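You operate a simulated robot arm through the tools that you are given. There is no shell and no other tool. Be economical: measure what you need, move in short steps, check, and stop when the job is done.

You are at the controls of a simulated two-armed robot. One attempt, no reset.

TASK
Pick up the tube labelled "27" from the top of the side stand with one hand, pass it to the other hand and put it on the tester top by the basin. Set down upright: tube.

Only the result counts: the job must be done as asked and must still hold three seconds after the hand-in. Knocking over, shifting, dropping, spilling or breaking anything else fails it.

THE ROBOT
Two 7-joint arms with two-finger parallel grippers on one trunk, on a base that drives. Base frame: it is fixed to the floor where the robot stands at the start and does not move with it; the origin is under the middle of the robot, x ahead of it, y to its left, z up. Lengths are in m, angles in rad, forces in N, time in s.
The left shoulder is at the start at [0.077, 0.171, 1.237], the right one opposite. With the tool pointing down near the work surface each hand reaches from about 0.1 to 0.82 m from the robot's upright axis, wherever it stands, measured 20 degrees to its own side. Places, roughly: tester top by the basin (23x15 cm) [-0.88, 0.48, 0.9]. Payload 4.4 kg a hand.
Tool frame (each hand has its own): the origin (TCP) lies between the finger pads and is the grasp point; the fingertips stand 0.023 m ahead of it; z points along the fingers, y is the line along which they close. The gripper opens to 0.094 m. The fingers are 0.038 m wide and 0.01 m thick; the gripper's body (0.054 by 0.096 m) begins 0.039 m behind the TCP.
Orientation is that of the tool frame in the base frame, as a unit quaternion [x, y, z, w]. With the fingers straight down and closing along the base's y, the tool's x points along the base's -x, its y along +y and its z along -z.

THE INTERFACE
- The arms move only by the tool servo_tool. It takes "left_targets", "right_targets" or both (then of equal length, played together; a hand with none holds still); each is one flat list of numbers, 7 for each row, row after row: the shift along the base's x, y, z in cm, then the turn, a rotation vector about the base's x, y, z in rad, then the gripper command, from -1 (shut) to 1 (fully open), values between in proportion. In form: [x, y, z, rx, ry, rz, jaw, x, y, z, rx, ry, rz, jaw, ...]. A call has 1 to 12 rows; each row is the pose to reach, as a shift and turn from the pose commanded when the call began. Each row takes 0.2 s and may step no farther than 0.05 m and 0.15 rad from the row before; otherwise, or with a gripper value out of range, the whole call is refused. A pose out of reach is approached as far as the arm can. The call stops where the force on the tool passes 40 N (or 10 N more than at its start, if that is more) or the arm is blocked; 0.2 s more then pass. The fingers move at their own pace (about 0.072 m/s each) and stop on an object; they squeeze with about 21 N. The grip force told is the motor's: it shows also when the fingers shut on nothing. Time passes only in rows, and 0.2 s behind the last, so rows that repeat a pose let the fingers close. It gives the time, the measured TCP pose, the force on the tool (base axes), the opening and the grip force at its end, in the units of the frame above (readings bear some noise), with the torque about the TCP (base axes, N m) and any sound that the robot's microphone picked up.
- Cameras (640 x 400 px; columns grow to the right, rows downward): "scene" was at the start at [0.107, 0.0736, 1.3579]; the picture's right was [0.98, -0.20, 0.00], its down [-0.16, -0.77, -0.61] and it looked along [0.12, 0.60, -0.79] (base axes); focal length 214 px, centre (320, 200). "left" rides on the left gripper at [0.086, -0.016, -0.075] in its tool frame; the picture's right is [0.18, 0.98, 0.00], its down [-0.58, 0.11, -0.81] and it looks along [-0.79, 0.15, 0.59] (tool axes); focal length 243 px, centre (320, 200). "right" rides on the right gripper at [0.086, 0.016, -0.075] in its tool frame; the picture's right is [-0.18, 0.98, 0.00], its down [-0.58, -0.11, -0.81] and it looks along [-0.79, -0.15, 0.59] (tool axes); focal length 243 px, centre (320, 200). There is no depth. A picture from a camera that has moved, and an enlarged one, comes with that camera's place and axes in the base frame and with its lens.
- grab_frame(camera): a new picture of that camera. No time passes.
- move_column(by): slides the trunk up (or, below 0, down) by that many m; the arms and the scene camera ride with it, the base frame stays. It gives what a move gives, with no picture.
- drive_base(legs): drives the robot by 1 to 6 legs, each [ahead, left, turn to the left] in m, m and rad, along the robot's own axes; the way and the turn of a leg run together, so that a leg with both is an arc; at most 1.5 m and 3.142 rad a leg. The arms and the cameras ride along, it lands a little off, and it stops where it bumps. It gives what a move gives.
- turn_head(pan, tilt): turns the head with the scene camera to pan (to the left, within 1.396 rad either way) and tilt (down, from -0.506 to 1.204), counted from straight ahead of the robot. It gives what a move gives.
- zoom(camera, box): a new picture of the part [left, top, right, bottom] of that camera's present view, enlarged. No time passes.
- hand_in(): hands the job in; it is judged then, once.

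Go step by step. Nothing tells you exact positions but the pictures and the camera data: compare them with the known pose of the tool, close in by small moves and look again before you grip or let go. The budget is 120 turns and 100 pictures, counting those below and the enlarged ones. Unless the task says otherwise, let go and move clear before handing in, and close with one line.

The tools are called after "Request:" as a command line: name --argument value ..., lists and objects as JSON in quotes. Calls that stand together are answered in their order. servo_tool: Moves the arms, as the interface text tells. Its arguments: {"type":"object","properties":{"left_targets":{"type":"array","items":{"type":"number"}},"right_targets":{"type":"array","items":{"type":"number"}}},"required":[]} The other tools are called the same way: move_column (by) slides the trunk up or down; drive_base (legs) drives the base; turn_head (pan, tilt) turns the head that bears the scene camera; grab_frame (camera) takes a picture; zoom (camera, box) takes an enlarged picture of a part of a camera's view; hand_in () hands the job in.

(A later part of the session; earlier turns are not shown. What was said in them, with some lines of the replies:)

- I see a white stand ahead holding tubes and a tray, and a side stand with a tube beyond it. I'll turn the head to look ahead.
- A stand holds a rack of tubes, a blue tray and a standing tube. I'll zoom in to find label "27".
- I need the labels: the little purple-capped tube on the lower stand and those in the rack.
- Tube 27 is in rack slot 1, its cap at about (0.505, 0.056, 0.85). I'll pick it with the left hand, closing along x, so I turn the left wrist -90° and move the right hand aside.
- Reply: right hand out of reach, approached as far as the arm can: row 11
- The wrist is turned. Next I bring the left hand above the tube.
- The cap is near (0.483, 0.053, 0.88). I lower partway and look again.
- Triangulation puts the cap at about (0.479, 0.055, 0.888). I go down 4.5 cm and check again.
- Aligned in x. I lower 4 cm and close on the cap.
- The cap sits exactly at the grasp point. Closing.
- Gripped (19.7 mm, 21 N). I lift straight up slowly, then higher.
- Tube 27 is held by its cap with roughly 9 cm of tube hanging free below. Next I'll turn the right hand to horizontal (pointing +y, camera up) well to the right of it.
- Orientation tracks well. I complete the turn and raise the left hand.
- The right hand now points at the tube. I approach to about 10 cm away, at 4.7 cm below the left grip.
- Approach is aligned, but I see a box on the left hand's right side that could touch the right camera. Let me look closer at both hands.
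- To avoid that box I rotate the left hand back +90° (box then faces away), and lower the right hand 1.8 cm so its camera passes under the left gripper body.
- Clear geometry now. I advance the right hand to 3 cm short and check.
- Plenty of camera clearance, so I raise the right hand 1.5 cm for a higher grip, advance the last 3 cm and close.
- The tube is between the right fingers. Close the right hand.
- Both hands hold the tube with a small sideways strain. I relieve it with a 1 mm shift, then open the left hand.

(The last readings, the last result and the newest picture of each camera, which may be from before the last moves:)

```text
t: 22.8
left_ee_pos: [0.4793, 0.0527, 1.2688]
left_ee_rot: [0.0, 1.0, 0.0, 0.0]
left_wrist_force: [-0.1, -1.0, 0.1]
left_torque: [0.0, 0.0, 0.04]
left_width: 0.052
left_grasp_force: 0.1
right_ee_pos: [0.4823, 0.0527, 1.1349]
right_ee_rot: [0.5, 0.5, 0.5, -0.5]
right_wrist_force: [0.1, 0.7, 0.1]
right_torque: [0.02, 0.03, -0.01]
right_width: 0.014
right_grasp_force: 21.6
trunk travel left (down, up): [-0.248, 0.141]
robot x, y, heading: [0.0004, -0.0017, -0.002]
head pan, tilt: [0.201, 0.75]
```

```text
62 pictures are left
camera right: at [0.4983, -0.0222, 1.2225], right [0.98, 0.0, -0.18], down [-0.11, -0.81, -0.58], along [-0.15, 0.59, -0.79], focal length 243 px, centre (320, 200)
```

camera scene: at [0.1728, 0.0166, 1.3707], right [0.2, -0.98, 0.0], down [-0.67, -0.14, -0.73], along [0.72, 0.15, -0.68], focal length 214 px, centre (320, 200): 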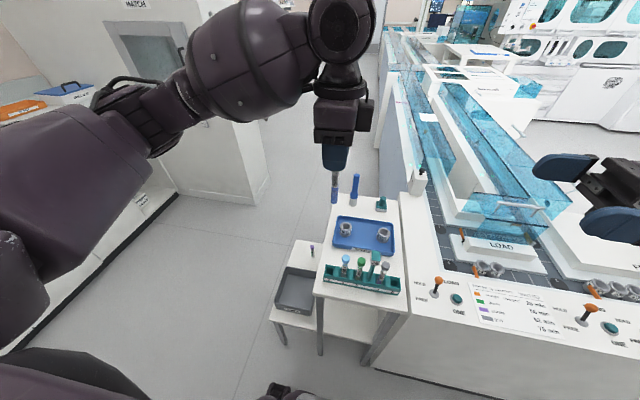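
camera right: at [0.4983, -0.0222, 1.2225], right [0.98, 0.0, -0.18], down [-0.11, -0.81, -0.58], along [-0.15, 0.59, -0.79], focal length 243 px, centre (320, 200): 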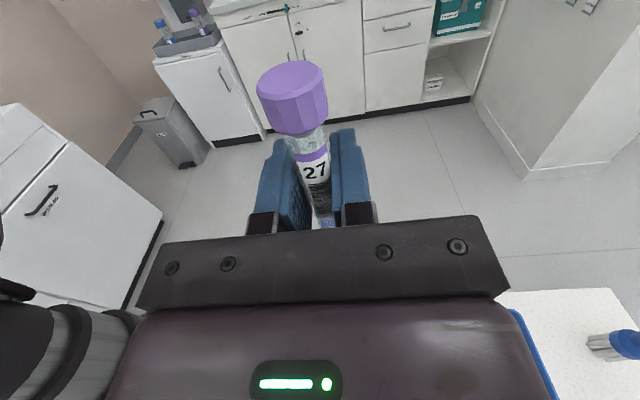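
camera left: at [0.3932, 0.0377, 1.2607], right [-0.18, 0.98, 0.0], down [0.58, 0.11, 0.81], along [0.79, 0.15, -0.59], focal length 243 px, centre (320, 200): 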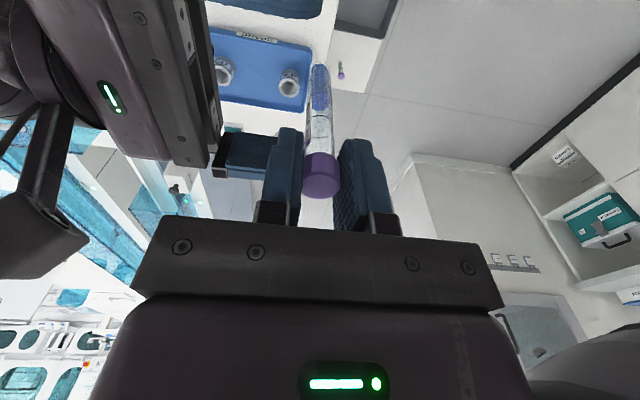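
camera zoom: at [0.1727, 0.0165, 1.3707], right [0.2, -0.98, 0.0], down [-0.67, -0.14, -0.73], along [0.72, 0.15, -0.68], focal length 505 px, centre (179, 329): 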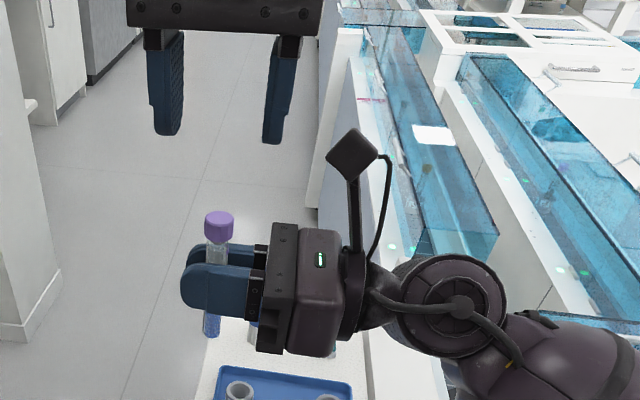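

Handover worked; the tube is upright in the right hand. I pull the left hand aside and look toward the destination.

Request:
servo_tool --left_targets '[-1, 4, 0, 0, 0, 0, 0.1, -2, 8, 0, 0, 0, 0, 0.1, -3, 12, 0, 0, 0, 0, 0.1, -5, 16, 0, 0, 0, 0, 0.1, -7, 20, 0, 0, 0, 0, 0.1, -9, 23, -1, 0, 0, 0, 0.1, -11, 25, -3, 0, 0, 0, 0.1, -13, 26, -5, 0, 0, 0, 0.1]'

Request:
turn_head --pan 1.396 --tilt 0.4

Request:
grab_frame --camera "scene"

```text
t: 24.6
left_ee_pos: [0.3489, 0.3134, 1.2164]
left_ee_rot: [0.0, 1.0, 0.0, 0.0]
left_wrist_force: [-0.3, 0.6, -0.2]
left_torque: [-0.02, -0.01, -0.02]
left_width: 0.0516
left_grasp_force: 0.0
right_ee_pos: [0.4814, 0.0531, 1.1363]
right_ee_rot: [0.5, 0.5, 0.5, -0.5]
right_wrist_force: [-0.2, 0.2, 0.2]
right_torque: [-0.01, 0.01, -0.01]
right_width: 0.0143
right_grasp_force: 20.8
trunk travel left (down, up): [-0.248, 0.141]
robot x, y, heading: [0.0032, 0.0006, -0.002]
head pan, tilt: [0.201, 0.75]
```

```text
t: 26.0
left_ee_pos: [0.3498, 0.3138, 1.2156]
left_ee_rot: [0.0, 1.0, 0.0, 0.0]
left_wrist_force: [0.8, -1.4, 0.2]
left_torque: [-0.02, -0.03, 0.01]
left_width: 0.0514
left_grasp_force: 0.1
right_ee_pos: [0.4826, 0.0527, 1.1345]
right_ee_rot: [-0.5, -0.5, -0.5, 0.5]
right_wrist_force: [0.2, -0.4, 0.1]
right_torque: [-0.01, 0.01, 0.02]
right_width: 0.0142
right_grasp_force: 21.0
trunk travel left (down, up): [-0.248, 0.141]
robot x, y, heading: [-0.0001, 0.0011, -0.0]
head pan, tilt: [1.396, 0.4]
```

```text
61 pictures are left
camera scene: at [0.1082, 0.0914, 1.4017], right [0.98, -0.17, 0.0], down [-0.07, -0.38, -0.92], along [0.16, 0.91, -0.39], focal length 214 px, centre (320, 200)
```

scene: 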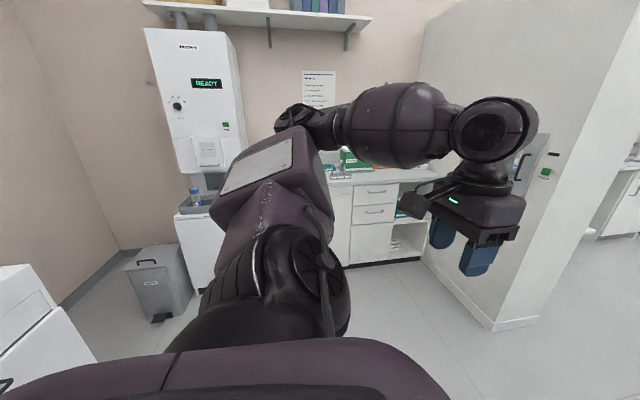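

The room opens to the left with the tester behind me. I turn in place to the left by 0.9 rad and look.

Request:
drive_base --legs '[[0, 0, 0.9]]'

Request:
grab_frame --camera "scene"

```text
t: 28.7
left_ee_pos: [-0.0265, 0.469, 1.2169]
left_ee_rot: [-0.434, 0.901, 0.0, 0.0]
left_wrist_force: [1.0, 0.7, 0.0]
left_torque: [-0.03, -0.01, 0.04]
left_width: 0.0518
left_grasp_force: 0.1
right_ee_pos: [0.2574, 0.4101, 1.1354]
right_ee_rot: [0.233, 0.668, 0.233, -0.667]
right_wrist_force: [-0.4, 0.3, -0.2]
right_torque: [0.02, 0.02, 0.0]
right_width: 0.0141
right_grasp_force: 20.7
trunk travel left (down, up): [-0.248, 0.141]
robot x, y, heading: [0.0026, 0.0035, 0.899]
head pan, tilt: [1.396, 0.4]
```

```text
60 pictures are left
camera scene: at [-0.0043, 0.1414, 1.4017], right [0.75, 0.66, 0.0], down [0.26, -0.29, -0.92], along [-0.61, 0.69, -0.39], focal length 214 px, centre (320, 200)
```

scene: 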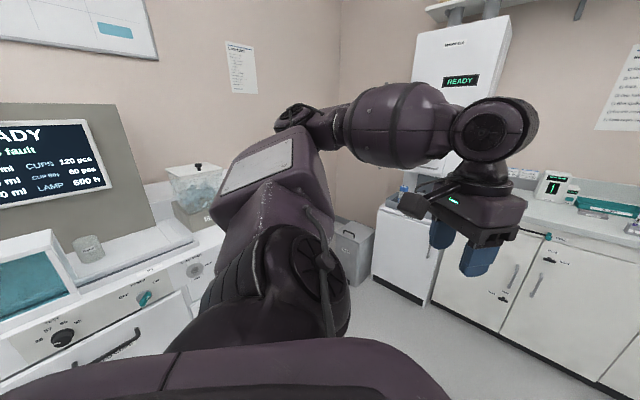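

Clear so far; there's an analyser to the left. Turn another 0.7 rad and pan toward the target.

Request:
drive_base --legs '[[0, 0, 0.7]]'

Request:
turn_head --pan 0.9 --tilt 0.6

Request:
grab_frame --camera "scene"

```text
t: 30.9
left_ee_pos: [-0.3208, 0.3443, 1.2172]
left_ee_rot: [0.714, -0.7, 0.001, -0.001]
left_wrist_force: [-0.5, 0.4, 0.4]
left_torque: [0.03, -0.01, 0.0]
left_width: 0.0519
left_grasp_force: 0.0
right_ee_pos: [-0.0621, 0.4799, 1.1345]
right_ee_rot: [-0.008, 0.707, -0.008, -0.707]
right_wrist_force: [-1.4, 0.0, 0.9]
right_torque: [-0.02, -0.03, 0.02]
right_width: 0.0144
right_grasp_force: 20.9
trunk travel left (down, up): [-0.248, 0.141]
robot x, y, heading: [-0.0019, 0.0013, 1.591]
head pan, tilt: [1.396, 0.4]
```

```text
t: 31.9
left_ee_pos: [-0.3199, 0.3434, 1.2166]
left_ee_rot: [0.714, -0.7, 0.0, -0.001]
left_wrist_force: [0.0, -0.2, -0.3]
left_torque: [-0.02, 0.0, -0.02]
left_width: 0.0516
left_grasp_force: 0.1
right_ee_pos: [-0.0621, 0.4812, 1.1344]
right_ee_rot: [0.008, -0.707, 0.008, 0.707]
right_wrist_force: [-0.9, 0.1, 0.0]
right_torque: [0.02, 0.03, 0.01]
right_width: 0.0143
right_grasp_force: 21.7
trunk travel left (down, up): [-0.248, 0.141]
robot x, y, heading: [0.0011, 0.0022, 1.592]
head pan, tilt: [0.901, 0.6]
```

```text
59 pictures are left
camera scene: at [-0.0721, 0.1453, 1.3835], right [0.6, 0.8, 0.0], down [0.45, -0.34, -0.83], along [-0.66, 0.5, -0.56], focal length 214 px, centre (320, 200)
```

scene: 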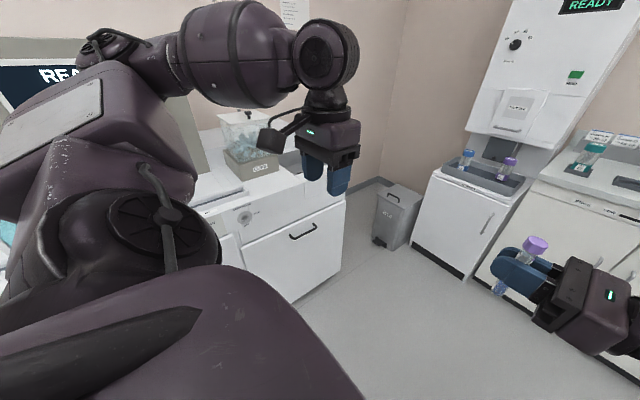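

The target area is about pixel (272,183): right end of the white device beside a box. I zoom in there.

Request:
zoom --camera "scene" --box '[170, 90, 370, 215]'

Request:
grab_frame --camera "left"

Request:
grab_frame --camera "right"

```text
3.20 times, centred on (270, 152) of scene
camera zoom: at [-0.0721, 0.1453, 1.3835], right [0.6, 0.8, 0.0], down [0.45, -0.34, -0.83], along [-0.66, 0.5, -0.56], focal length 686 px, centre (480, 352)
```

zoom: 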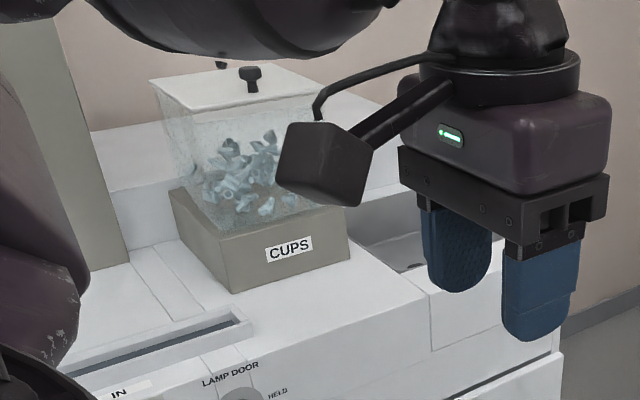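

```text
57 pictures are left
camera left: at [-0.303, 0.2581, 1.2897], right [-0.98, -0.2, 0.0], down [-0.12, 0.58, 0.81], along [-0.16, 0.79, -0.59], focal length 243 px, centre (320, 200)
```

left: 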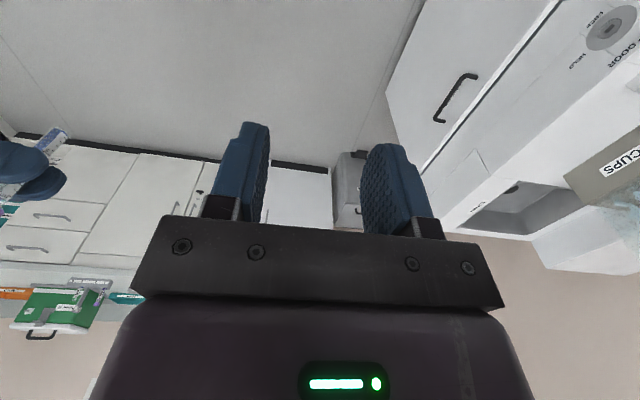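

```text
56 pictures are left
camera right: at [0.0122, 0.4984, 1.2221], right [-0.02, 0.98, -0.18], down [0.81, -0.09, -0.58], along [-0.59, -0.16, -0.79], focal length 243 px, centre (320, 200)
```

right: 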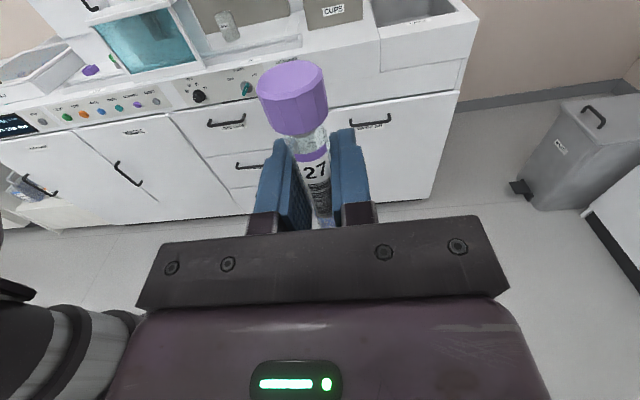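

The flat white area lies in front of the "CUPS" box, left of the sunken basin, centred about (-0.88, 0.48). I turn to face it fully.

Request:
drive_base --legs '[[0, 0, 1.55]]'

Request:
turn_head --pan -0.35 --tilt 0.6

Request:
grab_frame --camera "scene"

```text
t: 36.1
left_ee_pos: [-0.3459, -0.3167, 1.2164]
left_ee_rot: [1.0, 0.006, 0.001, 0.0]
left_wrist_force: [-0.3, 1.0, 0.2]
left_torque: [-0.01, 0.03, 0.04]
left_width: 0.0516
left_grasp_force: 0.0
right_ee_pos: [-0.4815, -0.0593, 1.1339]
right_ee_rot: [0.504, -0.496, 0.504, 0.496]
right_wrist_force: [0.8, 0.5, 0.8]
right_torque: [0.01, 0.0, 0.02]
right_width: 0.0143
right_grasp_force: 21.0
trunk travel left (down, up): [-0.248, 0.141]
robot x, y, heading: [-0.0052, 0.0008, -3.13]
head pan, tilt: [0.901, 0.6]
```

```text
t: 37.5
left_ee_pos: [-0.3468, -0.3174, 1.2164]
left_ee_rot: [1.0, 0.005, 0.0, 0.0]
left_wrist_force: [-1.0, -0.1, -0.3]
left_torque: [0.0, -0.01, -0.03]
left_width: 0.0516
left_grasp_force: 0.1
right_ee_pos: [-0.4801, -0.0581, 1.1334]
right_ee_rot: [0.503, -0.497, 0.503, 0.497]
right_wrist_force: [0.0, -0.3, 0.0]
right_torque: [0.02, 0.04, 0.0]
right_width: 0.0139
right_grasp_force: 20.8
trunk travel left (down, up): [-0.248, 0.141]
robot x, y, heading: [0.0009, 0.0013, -3.131]
head pan, tilt: [-0.351, 0.6]
```

```text
55 pictures are left
camera scene: at [-0.1748, 0.0283, 1.3835], right [0.33, 0.94, 0.0], down [0.53, -0.19, -0.83], along [-0.78, 0.27, -0.56], focal length 214 px, centre (320, 200)
```

scene: 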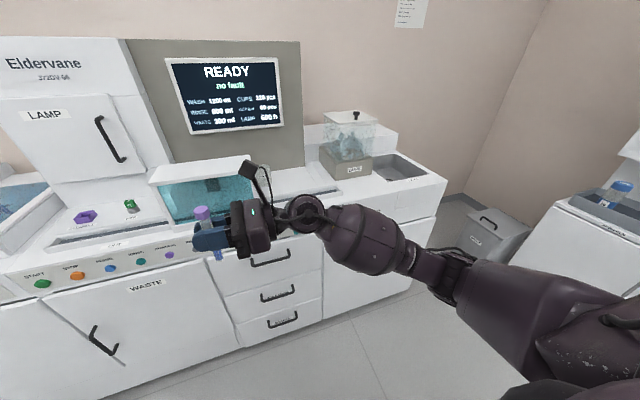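

Good view. I zoom on the target area near (364,187).

Request:
zoom --camera "scene" --box '[290, 100, 460, 220]'

```text
3.33 times, centred on (375, 160) of scene
camera zoom: at [-0.1748, 0.0283, 1.3835], right [0.33, 0.94, 0.0], down [0.53, -0.19, -0.83], along [-0.78, 0.27, -0.56], focal length 715 px, centre (137, 333)
```

zoom: 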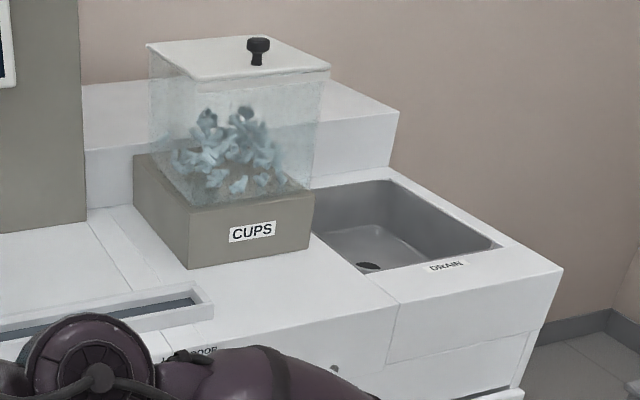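

The target patch in front of the CUPS box is free. I swing the right hand to point forward (mostly -x) while moving it to its own side.

Request:
servo_tool --right_targets '[0.3, 2.3, 0, 0, 0, -0.14, -1, 0.6, 4.6, 0, 0, 0, -0.28, -1, 0.9, 6.9, 0, 0, 0, -0.42, -1, 1.2, 9.2, 0, 0, 0, -0.56, -1, 1.5, 11.5, 0, 0, 0, -0.7, -1, 1.8, 13.8, 0, 0, 0, -0.84, -1, 2.1, 16.1, 0, 0, 0, -0.98, -1, 2.4, 18.4, 0, 0, 0, -1.12, -1, 2.7, 20.7, 0, 0, 0, -1.26, -1]' --left_targets '[1, 0, 0, 0, 0, 0, 0.1, 2, 0, 0, 0, 0, 0, 0.1, 3, 0, 0, 0, 0, 0, 0.1, 4, 0, 0, 0, 0, 0, 0.1, 5, 0, 0, 0, 0, 0, 0.1, 6, 0, 0, 0, 0, 0, 0.1, 7, 0, 0, 0, 0, 0, 0.1, 8, 0, 0, 0, 0, 0, 0.1, 8, 0, 0, 0, 0, 0, 0.1]'

Request:
grab_frame --camera "scene"

```text
t: 39.5
left_ee_pos: [-0.3006, -0.3199, 1.2151]
left_ee_rot: [1.0, 0.006, 0.001, -0.001]
left_wrist_force: [0.1, 0.7, -0.5]
left_torque: [0.06, 0.0, 0.01]
left_width: 0.0517
left_grasp_force: 0.1
left hand out of reach, approached as far as the arm can: row 3, 5, 6, 7, 8, 9
right_ee_pos: [-0.4878, 0.1601, 1.1025]
right_ee_rot: [-0.186, 0.702, -0.063, -0.684]
right_wrist_force: [-0.5, -0.7, 0.5]
right_torque: [-0.01, 0.04, -0.04]
right_width: 0.0142
right_grasp_force: 21.3
right hand out of reach, approached as far as the arm can: row 7, 8, 9
trunk travel left (down, up): [-0.248, 0.141]
robot x, y, heading: [0.0008, -0.0021, -3.131]
head pan, tilt: [-0.351, 0.6]
stopped in row 9 (right hand): the arm was blocked; the commanded pose is now the measured one
```

```text
53 pictures are left
camera scene: at [-0.1752, 0.0276, 1.3834], right [0.33, 0.94, 0.0], down [0.53, -0.19, -0.83], along [-0.78, 0.27, -0.56], focal length 214 px, centre (320, 200)
```

scene: 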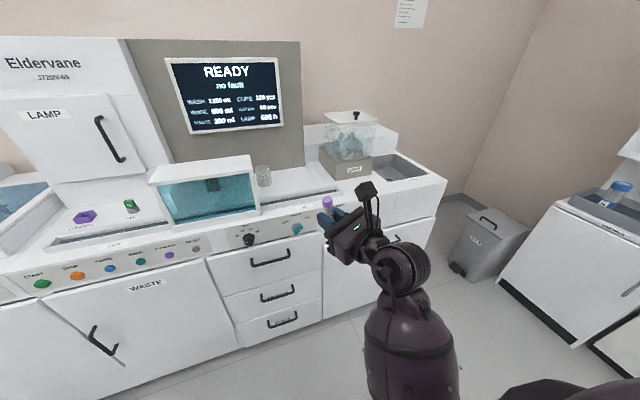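

The wrist hit a limit and the tube leans ~10°. I upright it with a bit less yaw and slightly more forward.

Request:
servo_tool --right_targets '[-2, 0, 0.5, -0.044, -0.01, 0.1, -1, -4, 0, 1, -0.088, -0.021, 0.2, -1, -6, 0, 1, -0.131, -0.031, 0.3, -1, -8, 0, 1, -0.175, -0.042, 0.4, -1]'

Request:
grab_frame --camera "scene"

```text
t: 40.5
left_ee_pos: [-0.3004, -0.3175, 1.2155]
left_ee_rot: [1.0, 0.007, 0.001, 0.0]
left_wrist_force: [-0.4, 0.0, -0.9]
left_torque: [0.0, -0.02, 0.0]
left_width: 0.0517
left_grasp_force: 0.0
right_ee_pos: [-0.5691, 0.1605, 1.1143]
right_ee_rot: [0.261, -0.656, 0.263, 0.657]
right_wrist_force: [-0.7, 0.0, -0.4]
right_torque: [0.01, -0.02, -0.01]
right_width: 0.0142
right_grasp_force: 20.9
trunk travel left (down, up): [-0.248, 0.141]
robot x, y, heading: [0.0036, 0.0007, -3.127]
head pan, tilt: [-0.351, 0.6]
```

```text
52 pictures are left
camera scene: at [-0.1752, 0.0288, 1.3834], right [0.33, 0.94, 0.0], down [0.53, -0.19, -0.82], along [-0.78, 0.27, -0.57], focal length 214 px, centre (320, 200)
```

scene: 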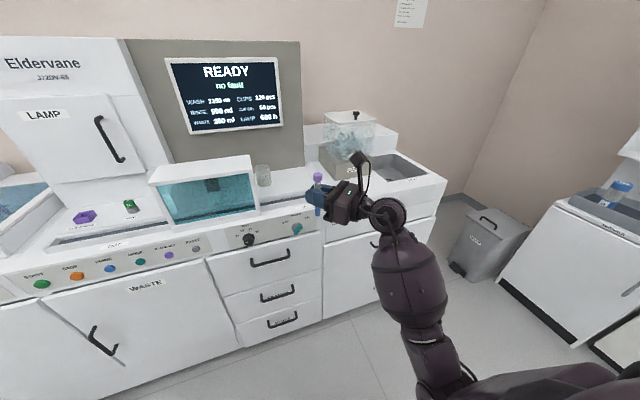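

The tube is upright again with the hand pointing 43° left of forward. I drive sideways 0.31 m then ahead 0.2 m.

Request:
drive_base --legs '[[0, -0.31, 0], [0.2, 0, 0]]'

Request:
grab_frame --camera "scene"

Request:
grab_frame --camera "right"

```text
t: 45.0
left_ee_pos: [-0.5046, -0.012, 1.2157]
left_ee_rot: [1.0, 0.006, 0.001, -0.001]
left_wrist_force: [-1.0, -0.4, -0.1]
left_torque: [0.02, -0.01, 0.02]
left_width: 0.0518
left_grasp_force: 0.0
right_ee_pos: [-0.7725, 0.4657, 1.1133]
right_ee_rot: [-0.259, 0.658, -0.262, -0.657]
right_wrist_force: [-0.2, -0.2, 0.0]
right_torque: [-0.02, -0.01, -0.01]
right_width: 0.0141
right_grasp_force: 20.9
trunk travel left (down, up): [-0.248, 0.141]
robot x, y, heading: [-0.2046, 0.3002, -3.129]
head pan, tilt: [-0.351, 0.6]
```

```text
51 pictures are left
camera scene: at [-0.3793, 0.3336, 1.3833], right [0.33, 0.94, 0.0], down [0.53, -0.19, -0.82], along [-0.78, 0.27, -0.57], focal length 214 px, centre (320, 200)
```

scene: 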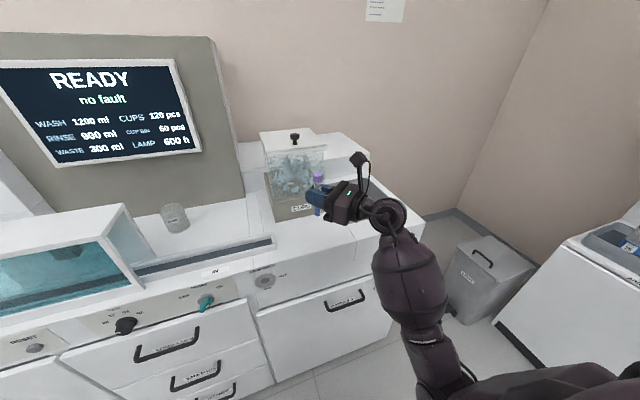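

```text
50 pictures are left
camera right: at [-0.7287, 0.5286, 1.2002], right [-0.67, 0.71, -0.19], down [0.66, 0.47, -0.58], along [-0.33, -0.52, -0.79], focal length 243 px, centre (320, 200)
```

right: 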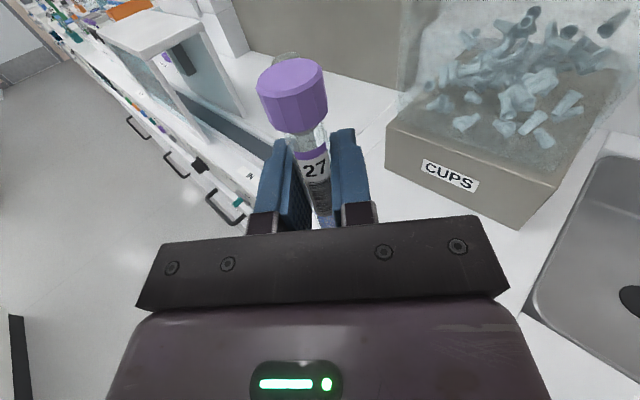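

CUPS box front is at x≈-0.97 and the front edge at x≈-0.76. I move the tube over (-0.85, 0.48) and lower partway.

Request:
servo_tool --right_targets '[-2.7, 0.5, 0, 0, 0, 0, -1, -5.4, 1, 0, 0, 0, 0, -1, -8, 1.3, 0, 0, 0, 0, -1, -8, 1.3, -3, 0, 0, 0, -1, -8, 1.3, -6, 0, 0, 0, -1, -8, 1.3, -9, 0, 0, 0, -1, -8, 1.3, -11, 0, 0, 0, -1]'

Request:
grab_frame --camera "right"

Request:
zoom --camera "scene" --box '[220, 110, 420, 310]'

```text
t: 46.6
left_ee_pos: [-0.5044, -0.0115, 1.216]
left_ee_rot: [1.0, 0.005, 0.001, 0.001]
left_wrist_force: [0.2, 0.1, 0.5]
left_torque: [-0.02, 0.0, 0.01]
left_width: 0.0516
left_grasp_force: 0.1
right_ee_pos: [-0.8519, 0.4796, 1.0029]
right_ee_rot: [0.259, -0.657, 0.262, 0.658]
right_wrist_force: [-0.6, 0.2, 0.6]
right_torque: [-0.03, -0.02, -0.01]
right_width: 0.0145
right_grasp_force: 20.9
trunk travel left (down, up): [-0.248, 0.141]
robot x, y, heading: [-0.2015, 0.3076, -3.132]
head pan, tilt: [-0.351, 0.6]
```

```text
49 pictures are left
camera right: at [-0.8084, 0.5422, 1.09], right [-0.67, 0.72, -0.19], down [0.66, 0.47, -0.58], along [-0.33, -0.52, -0.79], focal length 243 px, centre (320, 200)
```

right: 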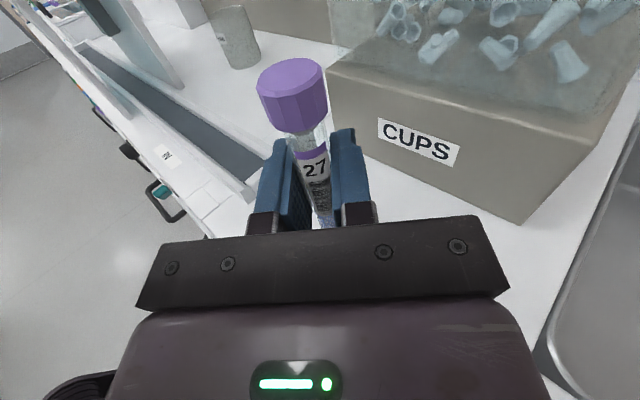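

```text
2.00 times, centred on (320, 210) of scene
camera zoom: at [-0.3783, 0.3337, 1.3834], right [0.33, 0.94, 0.0], down [0.53, -0.19, -0.83], along [-0.78, 0.27, -0.56], focal length 429 px, centre (320, 180)
```

zoom: 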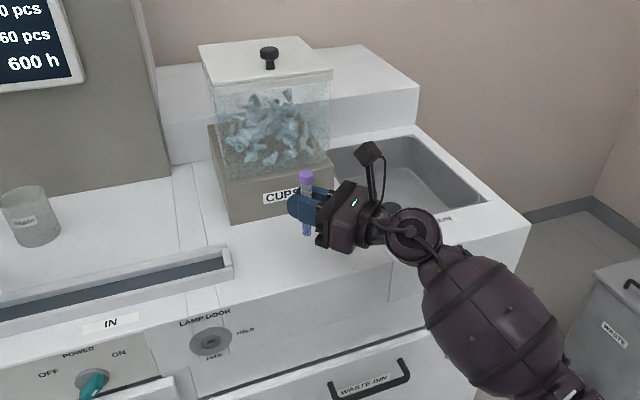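

Well placed. Lower 3 cm more, then fine steps.

Request:
servo_tool --right_targets '[0, 0, -1.5, 0, 0, 0, -1, 0, 0, -3, 0, 0, 0, -1]'

Request:
zoom --camera "scene" --box '[260, 150, 420, 250]'

```text
t: 47.2
left_ee_pos: [-0.5041, -0.0117, 1.2155]
left_ee_rot: [1.0, 0.005, 0.001, 0.001]
left_wrist_force: [0.3, -0.8, 0.4]
left_torque: [0.01, -0.01, 0.01]
left_width: 0.0519
left_grasp_force: 0.0
right_ee_pos: [-0.853, 0.4795, 0.9727]
right_ee_rot: [0.259, -0.657, 0.261, 0.658]
right_wrist_force: [0.4, 0.2, 0.3]
right_torque: [-0.01, 0.0, 0.02]
right_width: 0.014
right_grasp_force: 20.5
trunk travel left (down, up): [-0.248, 0.141]
robot x, y, heading: [-0.2041, 0.3022, -3.13]
head pan, tilt: [-0.351, 0.6]
```

```text
4.00 times, centred on (340, 200) of scene
camera zoom: at [-0.3783, 0.3337, 1.3834], right [0.33, 0.94, 0.0], down [0.53, -0.19, -0.83], along [-0.78, 0.27, -0.56], focal length 858 px, centre (240, 200)
```

zoom: 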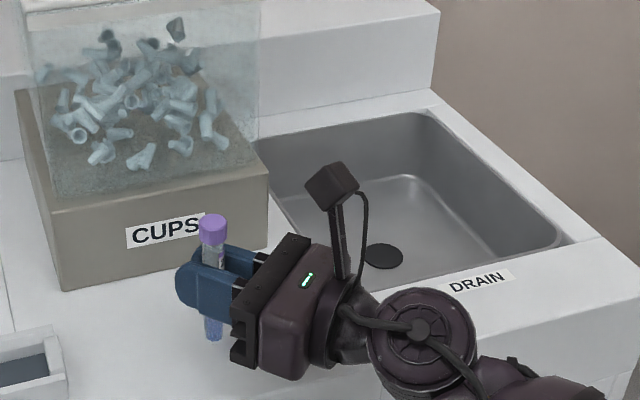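

Fine descent: 1.0 cm first.

Request:
servo_tool --right_targets '[0, 0, -0.5, 0, 0, 0, -1, 0, 0, -1, 0, 0, 0, -1]'

Request:
servo_tool --right_targets '[0, 0, -0.2, 0, 0, 0, -1, 0, 0, -0.3, 0, 0, 0, -1]'

Request:
zoom --camera "scene" --box '[280, 185, 380, 247]'

```text
t: 47.8
left_ee_pos: [-0.5038, -0.013, 1.2156]
left_ee_rot: [1.0, 0.005, 0.0, 0.001]
left_wrist_force: [-0.1, 0.2, -0.2]
left_torque: [-0.01, 0.02, 0.04]
left_width: 0.0517
left_grasp_force: 0.1
right_ee_pos: [-0.8512, 0.479, 0.9645]
right_ee_rot: [0.26, -0.657, 0.262, 0.657]
right_wrist_force: [0.3, 0.6, -0.3]
right_torque: [-0.01, -0.01, -0.03]
right_width: 0.014
right_grasp_force: 20.9
trunk travel left (down, up): [-0.248, 0.141]
robot x, y, heading: [-0.2019, 0.3006, -3.13]
head pan, tilt: [-0.351, 0.6]
```

```text
t: 48.4
left_ee_pos: [-0.5044, -0.0123, 1.2157]
left_ee_rot: [1.0, 0.005, 0.001, 0.0]
left_wrist_force: [0.8, 0.2, 0.0]
left_torque: [0.04, 0.05, -0.02]
left_width: 0.0518
left_grasp_force: 0.1
right_ee_pos: [-0.8526, 0.479, 0.9612]
right_ee_rot: [0.259, -0.657, 0.263, 0.657]
right_wrist_force: [0.5, 0.4, 1.0]
right_torque: [0.0, 0.01, 0.0]
right_width: 0.0141
right_grasp_force: 20.6
trunk travel left (down, up): [-0.248, 0.141]
robot x, y, heading: [-0.208, 0.3077, -3.126]
head pan, tilt: [-0.351, 0.6]
```

```text
6.40 times, centred on (330, 216) of scene
camera zoom: at [-0.3781, 0.3337, 1.3835], right [0.33, 0.94, 0.0], down [0.53, -0.19, -0.83], along [-0.78, 0.27, -0.56], focal length 1373 px, centre (256, 98)
```

zoom: 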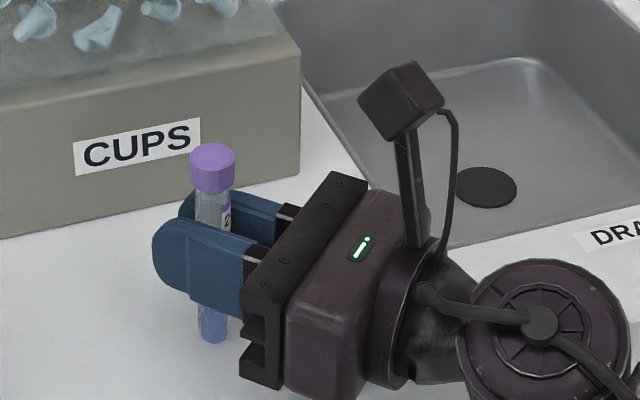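

Bottom is about at surface height; continue in 2 mm steps.

Request:
servo_tool --right_targets '[0, 0, -0.2, 0, 0, 0, -1, 0, 0, -0.2, 0, 0, 0, -1]'

Request:
servo_tool --right_targets '[0, 0, -0.2, 0, 0, 0, -1, 0, 0, -0.2, 0, 0, 0, -1]'

```text
t: 49.0
left_ee_pos: [-0.5032, -0.0127, 1.2169]
left_ee_rot: [1.0, 0.005, -0.001, -0.001]
left_wrist_force: [0.4, -0.2, 0.1]
left_torque: [-0.03, 0.02, -0.01]
left_width: 0.0519
left_grasp_force: 0.0
right_ee_pos: [-0.8511, 0.4776, 0.9603]
right_ee_rot: [0.26, -0.657, 0.261, 0.658]
right_wrist_force: [-0.7, -0.4, 9.8]
right_torque: [-0.01, -0.03, 0.01]
right_width: 0.0144
right_grasp_force: 20.7
trunk travel left (down, up): [-0.248, 0.141]
robot x, y, heading: [-0.2048, 0.3068, -3.13]
head pan, tilt: [-0.351, 0.6]
```

```text
t: 49.6
left_ee_pos: [-0.5021, -0.0127, 1.2171]
left_ee_rot: [1.0, 0.005, 0.0, -0.001]
left_wrist_force: [-0.5, 0.1, 0.5]
left_torque: [0.0, 0.0, -0.03]
left_width: 0.0518
left_grasp_force: 0.0
right_ee_pos: [-0.8513, 0.4772, 0.9589]
right_ee_rot: [0.26, -0.656, 0.261, 0.659]
right_wrist_force: [-2.2, 1.8, 19.4]
right_torque: [0.06, 0.12, 0.0]
right_width: 0.0142
right_grasp_force: 21.4
trunk travel left (down, up): [-0.248, 0.141]
robot x, y, heading: [-0.2066, 0.3032, -3.135]
head pan, tilt: [-0.351, 0.6]
```

The tube touched down (19 N). I ease the load to near zero, then open gently.

Request:
servo_tool --right_targets '[0, 0, 0.2, 0, 0, 0, -1, 0, 0, 0.33, 0, 0, 0, -1]'

Request:
zoom --camera "scene" --box '[280, 185, 380, 247]'

Request:
zoom --camera "right" --box '[220, 30, 420, 240]'

```text
t: 50.2
left_ee_pos: [-0.5045, -0.013, 1.2152]
left_ee_rot: [1.0, 0.005, 0.0, -0.001]
left_wrist_force: [-0.3, -0.1, 0.0]
left_torque: [-0.02, 0.0, 0.0]
left_width: 0.0519
left_grasp_force: 0.0
right_ee_pos: [-0.8511, 0.4776, 0.9593]
right_ee_rot: [-0.26, 0.658, -0.262, -0.657]
right_wrist_force: [-4.2, 0.4, 9.9]
right_torque: [0.03, 0.18, 0.02]
right_width: 0.0144
right_grasp_force: 21.0
trunk travel left (down, up): [-0.248, 0.141]
robot x, y, heading: [-0.2062, 0.3056, -3.134]
head pan, tilt: [-0.351, 0.6]
```

```text
6.40 times, centred on (330, 216) of scene
camera zoom: at [-0.3778, 0.3334, 1.3834], right [0.33, 0.94, 0.0], down [0.53, -0.19, -0.83], along [-0.78, 0.28, -0.56], focal length 1373 px, centre (256, 98)
```

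zoom: 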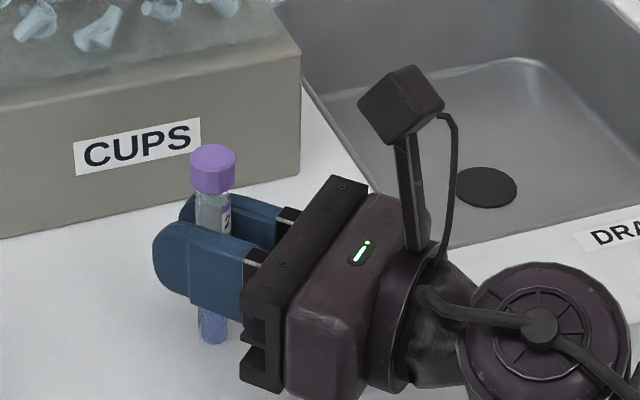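

```text
1.90 times, centred on (320, 135) of right
camera zoom: at [-0.8073, 0.5411, 1.0462], right [-0.67, 0.71, -0.19], down [0.66, 0.47, -0.58], along [-0.33, -0.52, -0.79], focal length 462 px, centre (320, 324)
```

zoom: 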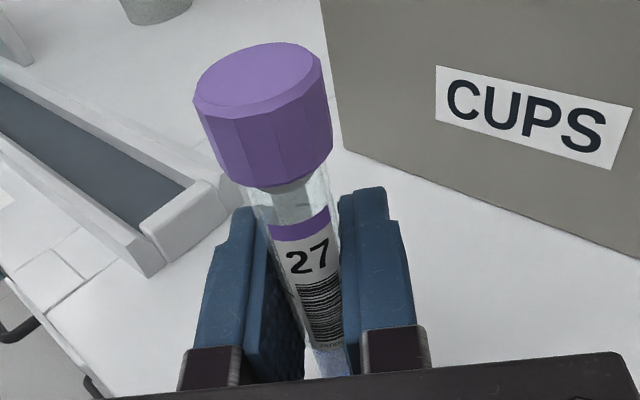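

Tube is vertical within a degree or so. I ease a bit more and open slowly.

Request:
servo_tool --right_targets '[0, 0, 0.1, 0, 0, 0, -1, 0, 0, 0.17, 0, 0, 0, -1]'

```text
t: 50.8
left_ee_pos: [-0.5039, -0.0124, 1.216]
left_ee_rot: [1.0, 0.005, 0.001, 0.0]
left_wrist_force: [0.3, -0.3, -0.4]
left_torque: [-0.05, 0.05, -0.02]
left_width: 0.0518
left_grasp_force: 0.1
right_ee_pos: [-0.8509, 0.4779, 0.9592]
right_ee_rot: [-0.26, 0.658, -0.261, -0.656]
right_wrist_force: [0.0, -0.8, 0.6]
right_torque: [-0.03, 0.01, 0.01]
right_width: 0.0143
right_grasp_force: 20.8
trunk travel left (down, up): [-0.248, 0.141]
robot x, y, heading: [-0.2038, 0.3059, -3.132]
head pan, tilt: [-0.351, 0.6]
```

Load is zero; opening slowly.

Request:
servo_tool --right_targets '[0, 0, 0, 0, 0, 0, -0.66, 0, 0, 0, 0, 0, 0, -0.6, 0, 0, 0, 0, 0, 0, -0.5, 0, 0, 0, 0, 0, 0, -0.35, 0, 0, 0, 0, 0, 0, -0.15]'

Request:
zoom --camera "scene" --box '[280, 185, 380, 247]'

Request:
zoom --camera "right" --box '[220, 30, 420, 240]'

```text
t: 52.0
left_ee_pos: [-0.5042, -0.0117, 1.2164]
left_ee_rot: [1.0, 0.006, 0.001, -0.001]
left_wrist_force: [-0.4, -0.4, -0.5]
left_torque: [0.01, 0.0, -0.01]
left_width: 0.052
left_grasp_force: 0.0
right_ee_pos: [-0.8517, 0.4792, 0.9622]
right_ee_rot: [0.26, -0.657, 0.262, 0.657]
right_wrist_force: [0.4, 0.2, 0.1]
right_torque: [0.02, 0.01, 0.01]
right_width: 0.04
right_grasp_force: 0.1
trunk travel left (down, up): [-0.248, 0.141]
robot x, y, heading: [-0.2046, 0.3085, -3.136]
head pan, tilt: [-0.351, 0.6]
```

```text
6.40 times, centred on (330, 216) of scene
camera zoom: at [-0.3782, 0.3337, 1.3835], right [0.33, 0.94, 0.0], down [0.53, -0.19, -0.83], along [-0.78, 0.27, -0.56], focal length 1373 px, centre (256, 98)
```

zoom: 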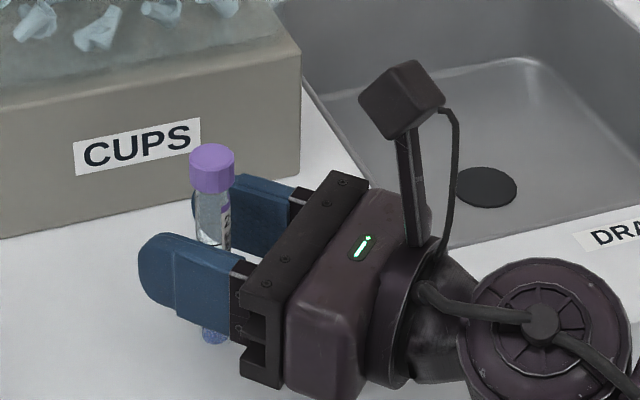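

```text
1.90 times, centred on (320, 135) of right
camera zoom: at [-0.8075, 0.5414, 1.0486], right [-0.67, 0.71, -0.19], down [0.66, 0.47, -0.58], along [-0.33, -0.52, -0.79], focal length 462 px, centre (320, 324)
```

zoom: 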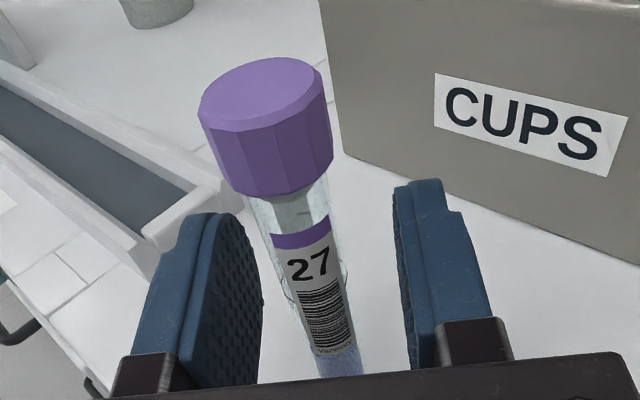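

The tube stands free. I open a bit more and retreat straight back along the fingers, then up.

Request:
servo_tool --right_targets '[0, 0, 0, 0, 0, 0, 0.2, 0, 0, 0, 0, 0, 0, 0.2, 1.1, 1.03, 0, 0, 0, 0, 0.2, 2.9, 2.75, 0, 0, 0, 0, 0.2, 5, 4.8, 0, 0, 0, 0, 0.2, 7.2, 6.9, 0, 0, 0, 0, 0.2, 9.4, 8.9, 0, 0, 0, 0, 0.2, 9.4, 8.9, 3, 0, 0, 0, 0.2, 9.4, 8.9, 7, 0, 0, 0, 0.2, 9.4, 8.9, 11, 0, 0, 0, 0.2]'

Request:
grab_frame --camera "scene"

Request:
grab_frame --camera "right"

```text
t: 54.2
left_ee_pos: [-0.5042, -0.0124, 1.2168]
left_ee_rot: [1.0, 0.005, 0.001, -0.001]
left_wrist_force: [0.7, 0.1, 0.4]
left_torque: [0.0, 0.0, 0.01]
left_width: 0.0518
left_grasp_force: 0.1
right_ee_pos: [-0.7572, 0.5673, 1.073]
right_ee_rot: [0.259, -0.657, 0.262, 0.657]
right_wrist_force: [0.1, -0.3, 0.3]
right_torque: [0.02, 0.04, -0.01]
right_width: 0.0566
right_grasp_force: 0.1
trunk travel left (down, up): [-0.248, 0.141]
robot x, y, heading: [-0.2048, 0.3037, -3.131]
head pan, tilt: [-0.351, 0.6]
```

```text
41 pictures are left
camera scene: at [-0.3781, 0.3334, 1.3835], right [0.33, 0.94, 0.0], down [0.53, -0.19, -0.83], along [-0.78, 0.28, -0.56], focal length 214 px, centre (320, 200)
```

scene: 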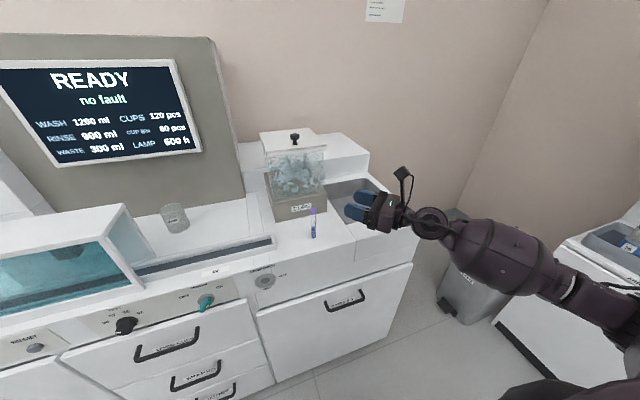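

```text
40 pictures are left
camera right: at [-0.7138, 0.631, 1.1592], right [-0.67, 0.71, -0.19], down [0.66, 0.47, -0.58], along [-0.33, -0.52, -0.79], focal length 243 px, centre (320, 200)
```

right: 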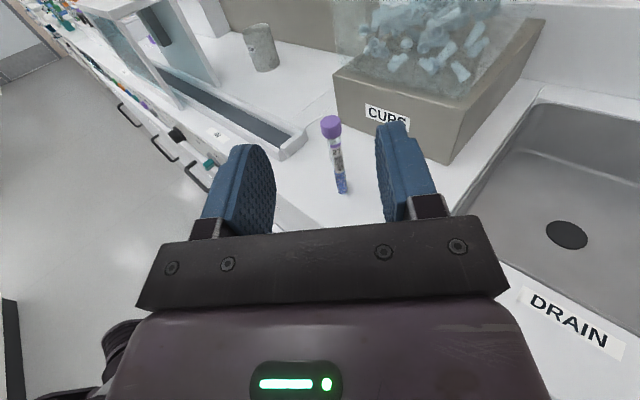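

The tube "27" stands upright on the flat tester top by the basin, and both hands are clear. I hand in now.

Request:
hand_in

```text
The job is handed in.
```

Tube "27" was picked from the side stand with the left hand, passed to the right hand, and set upright on the tester top by the basin; the job is handed in.
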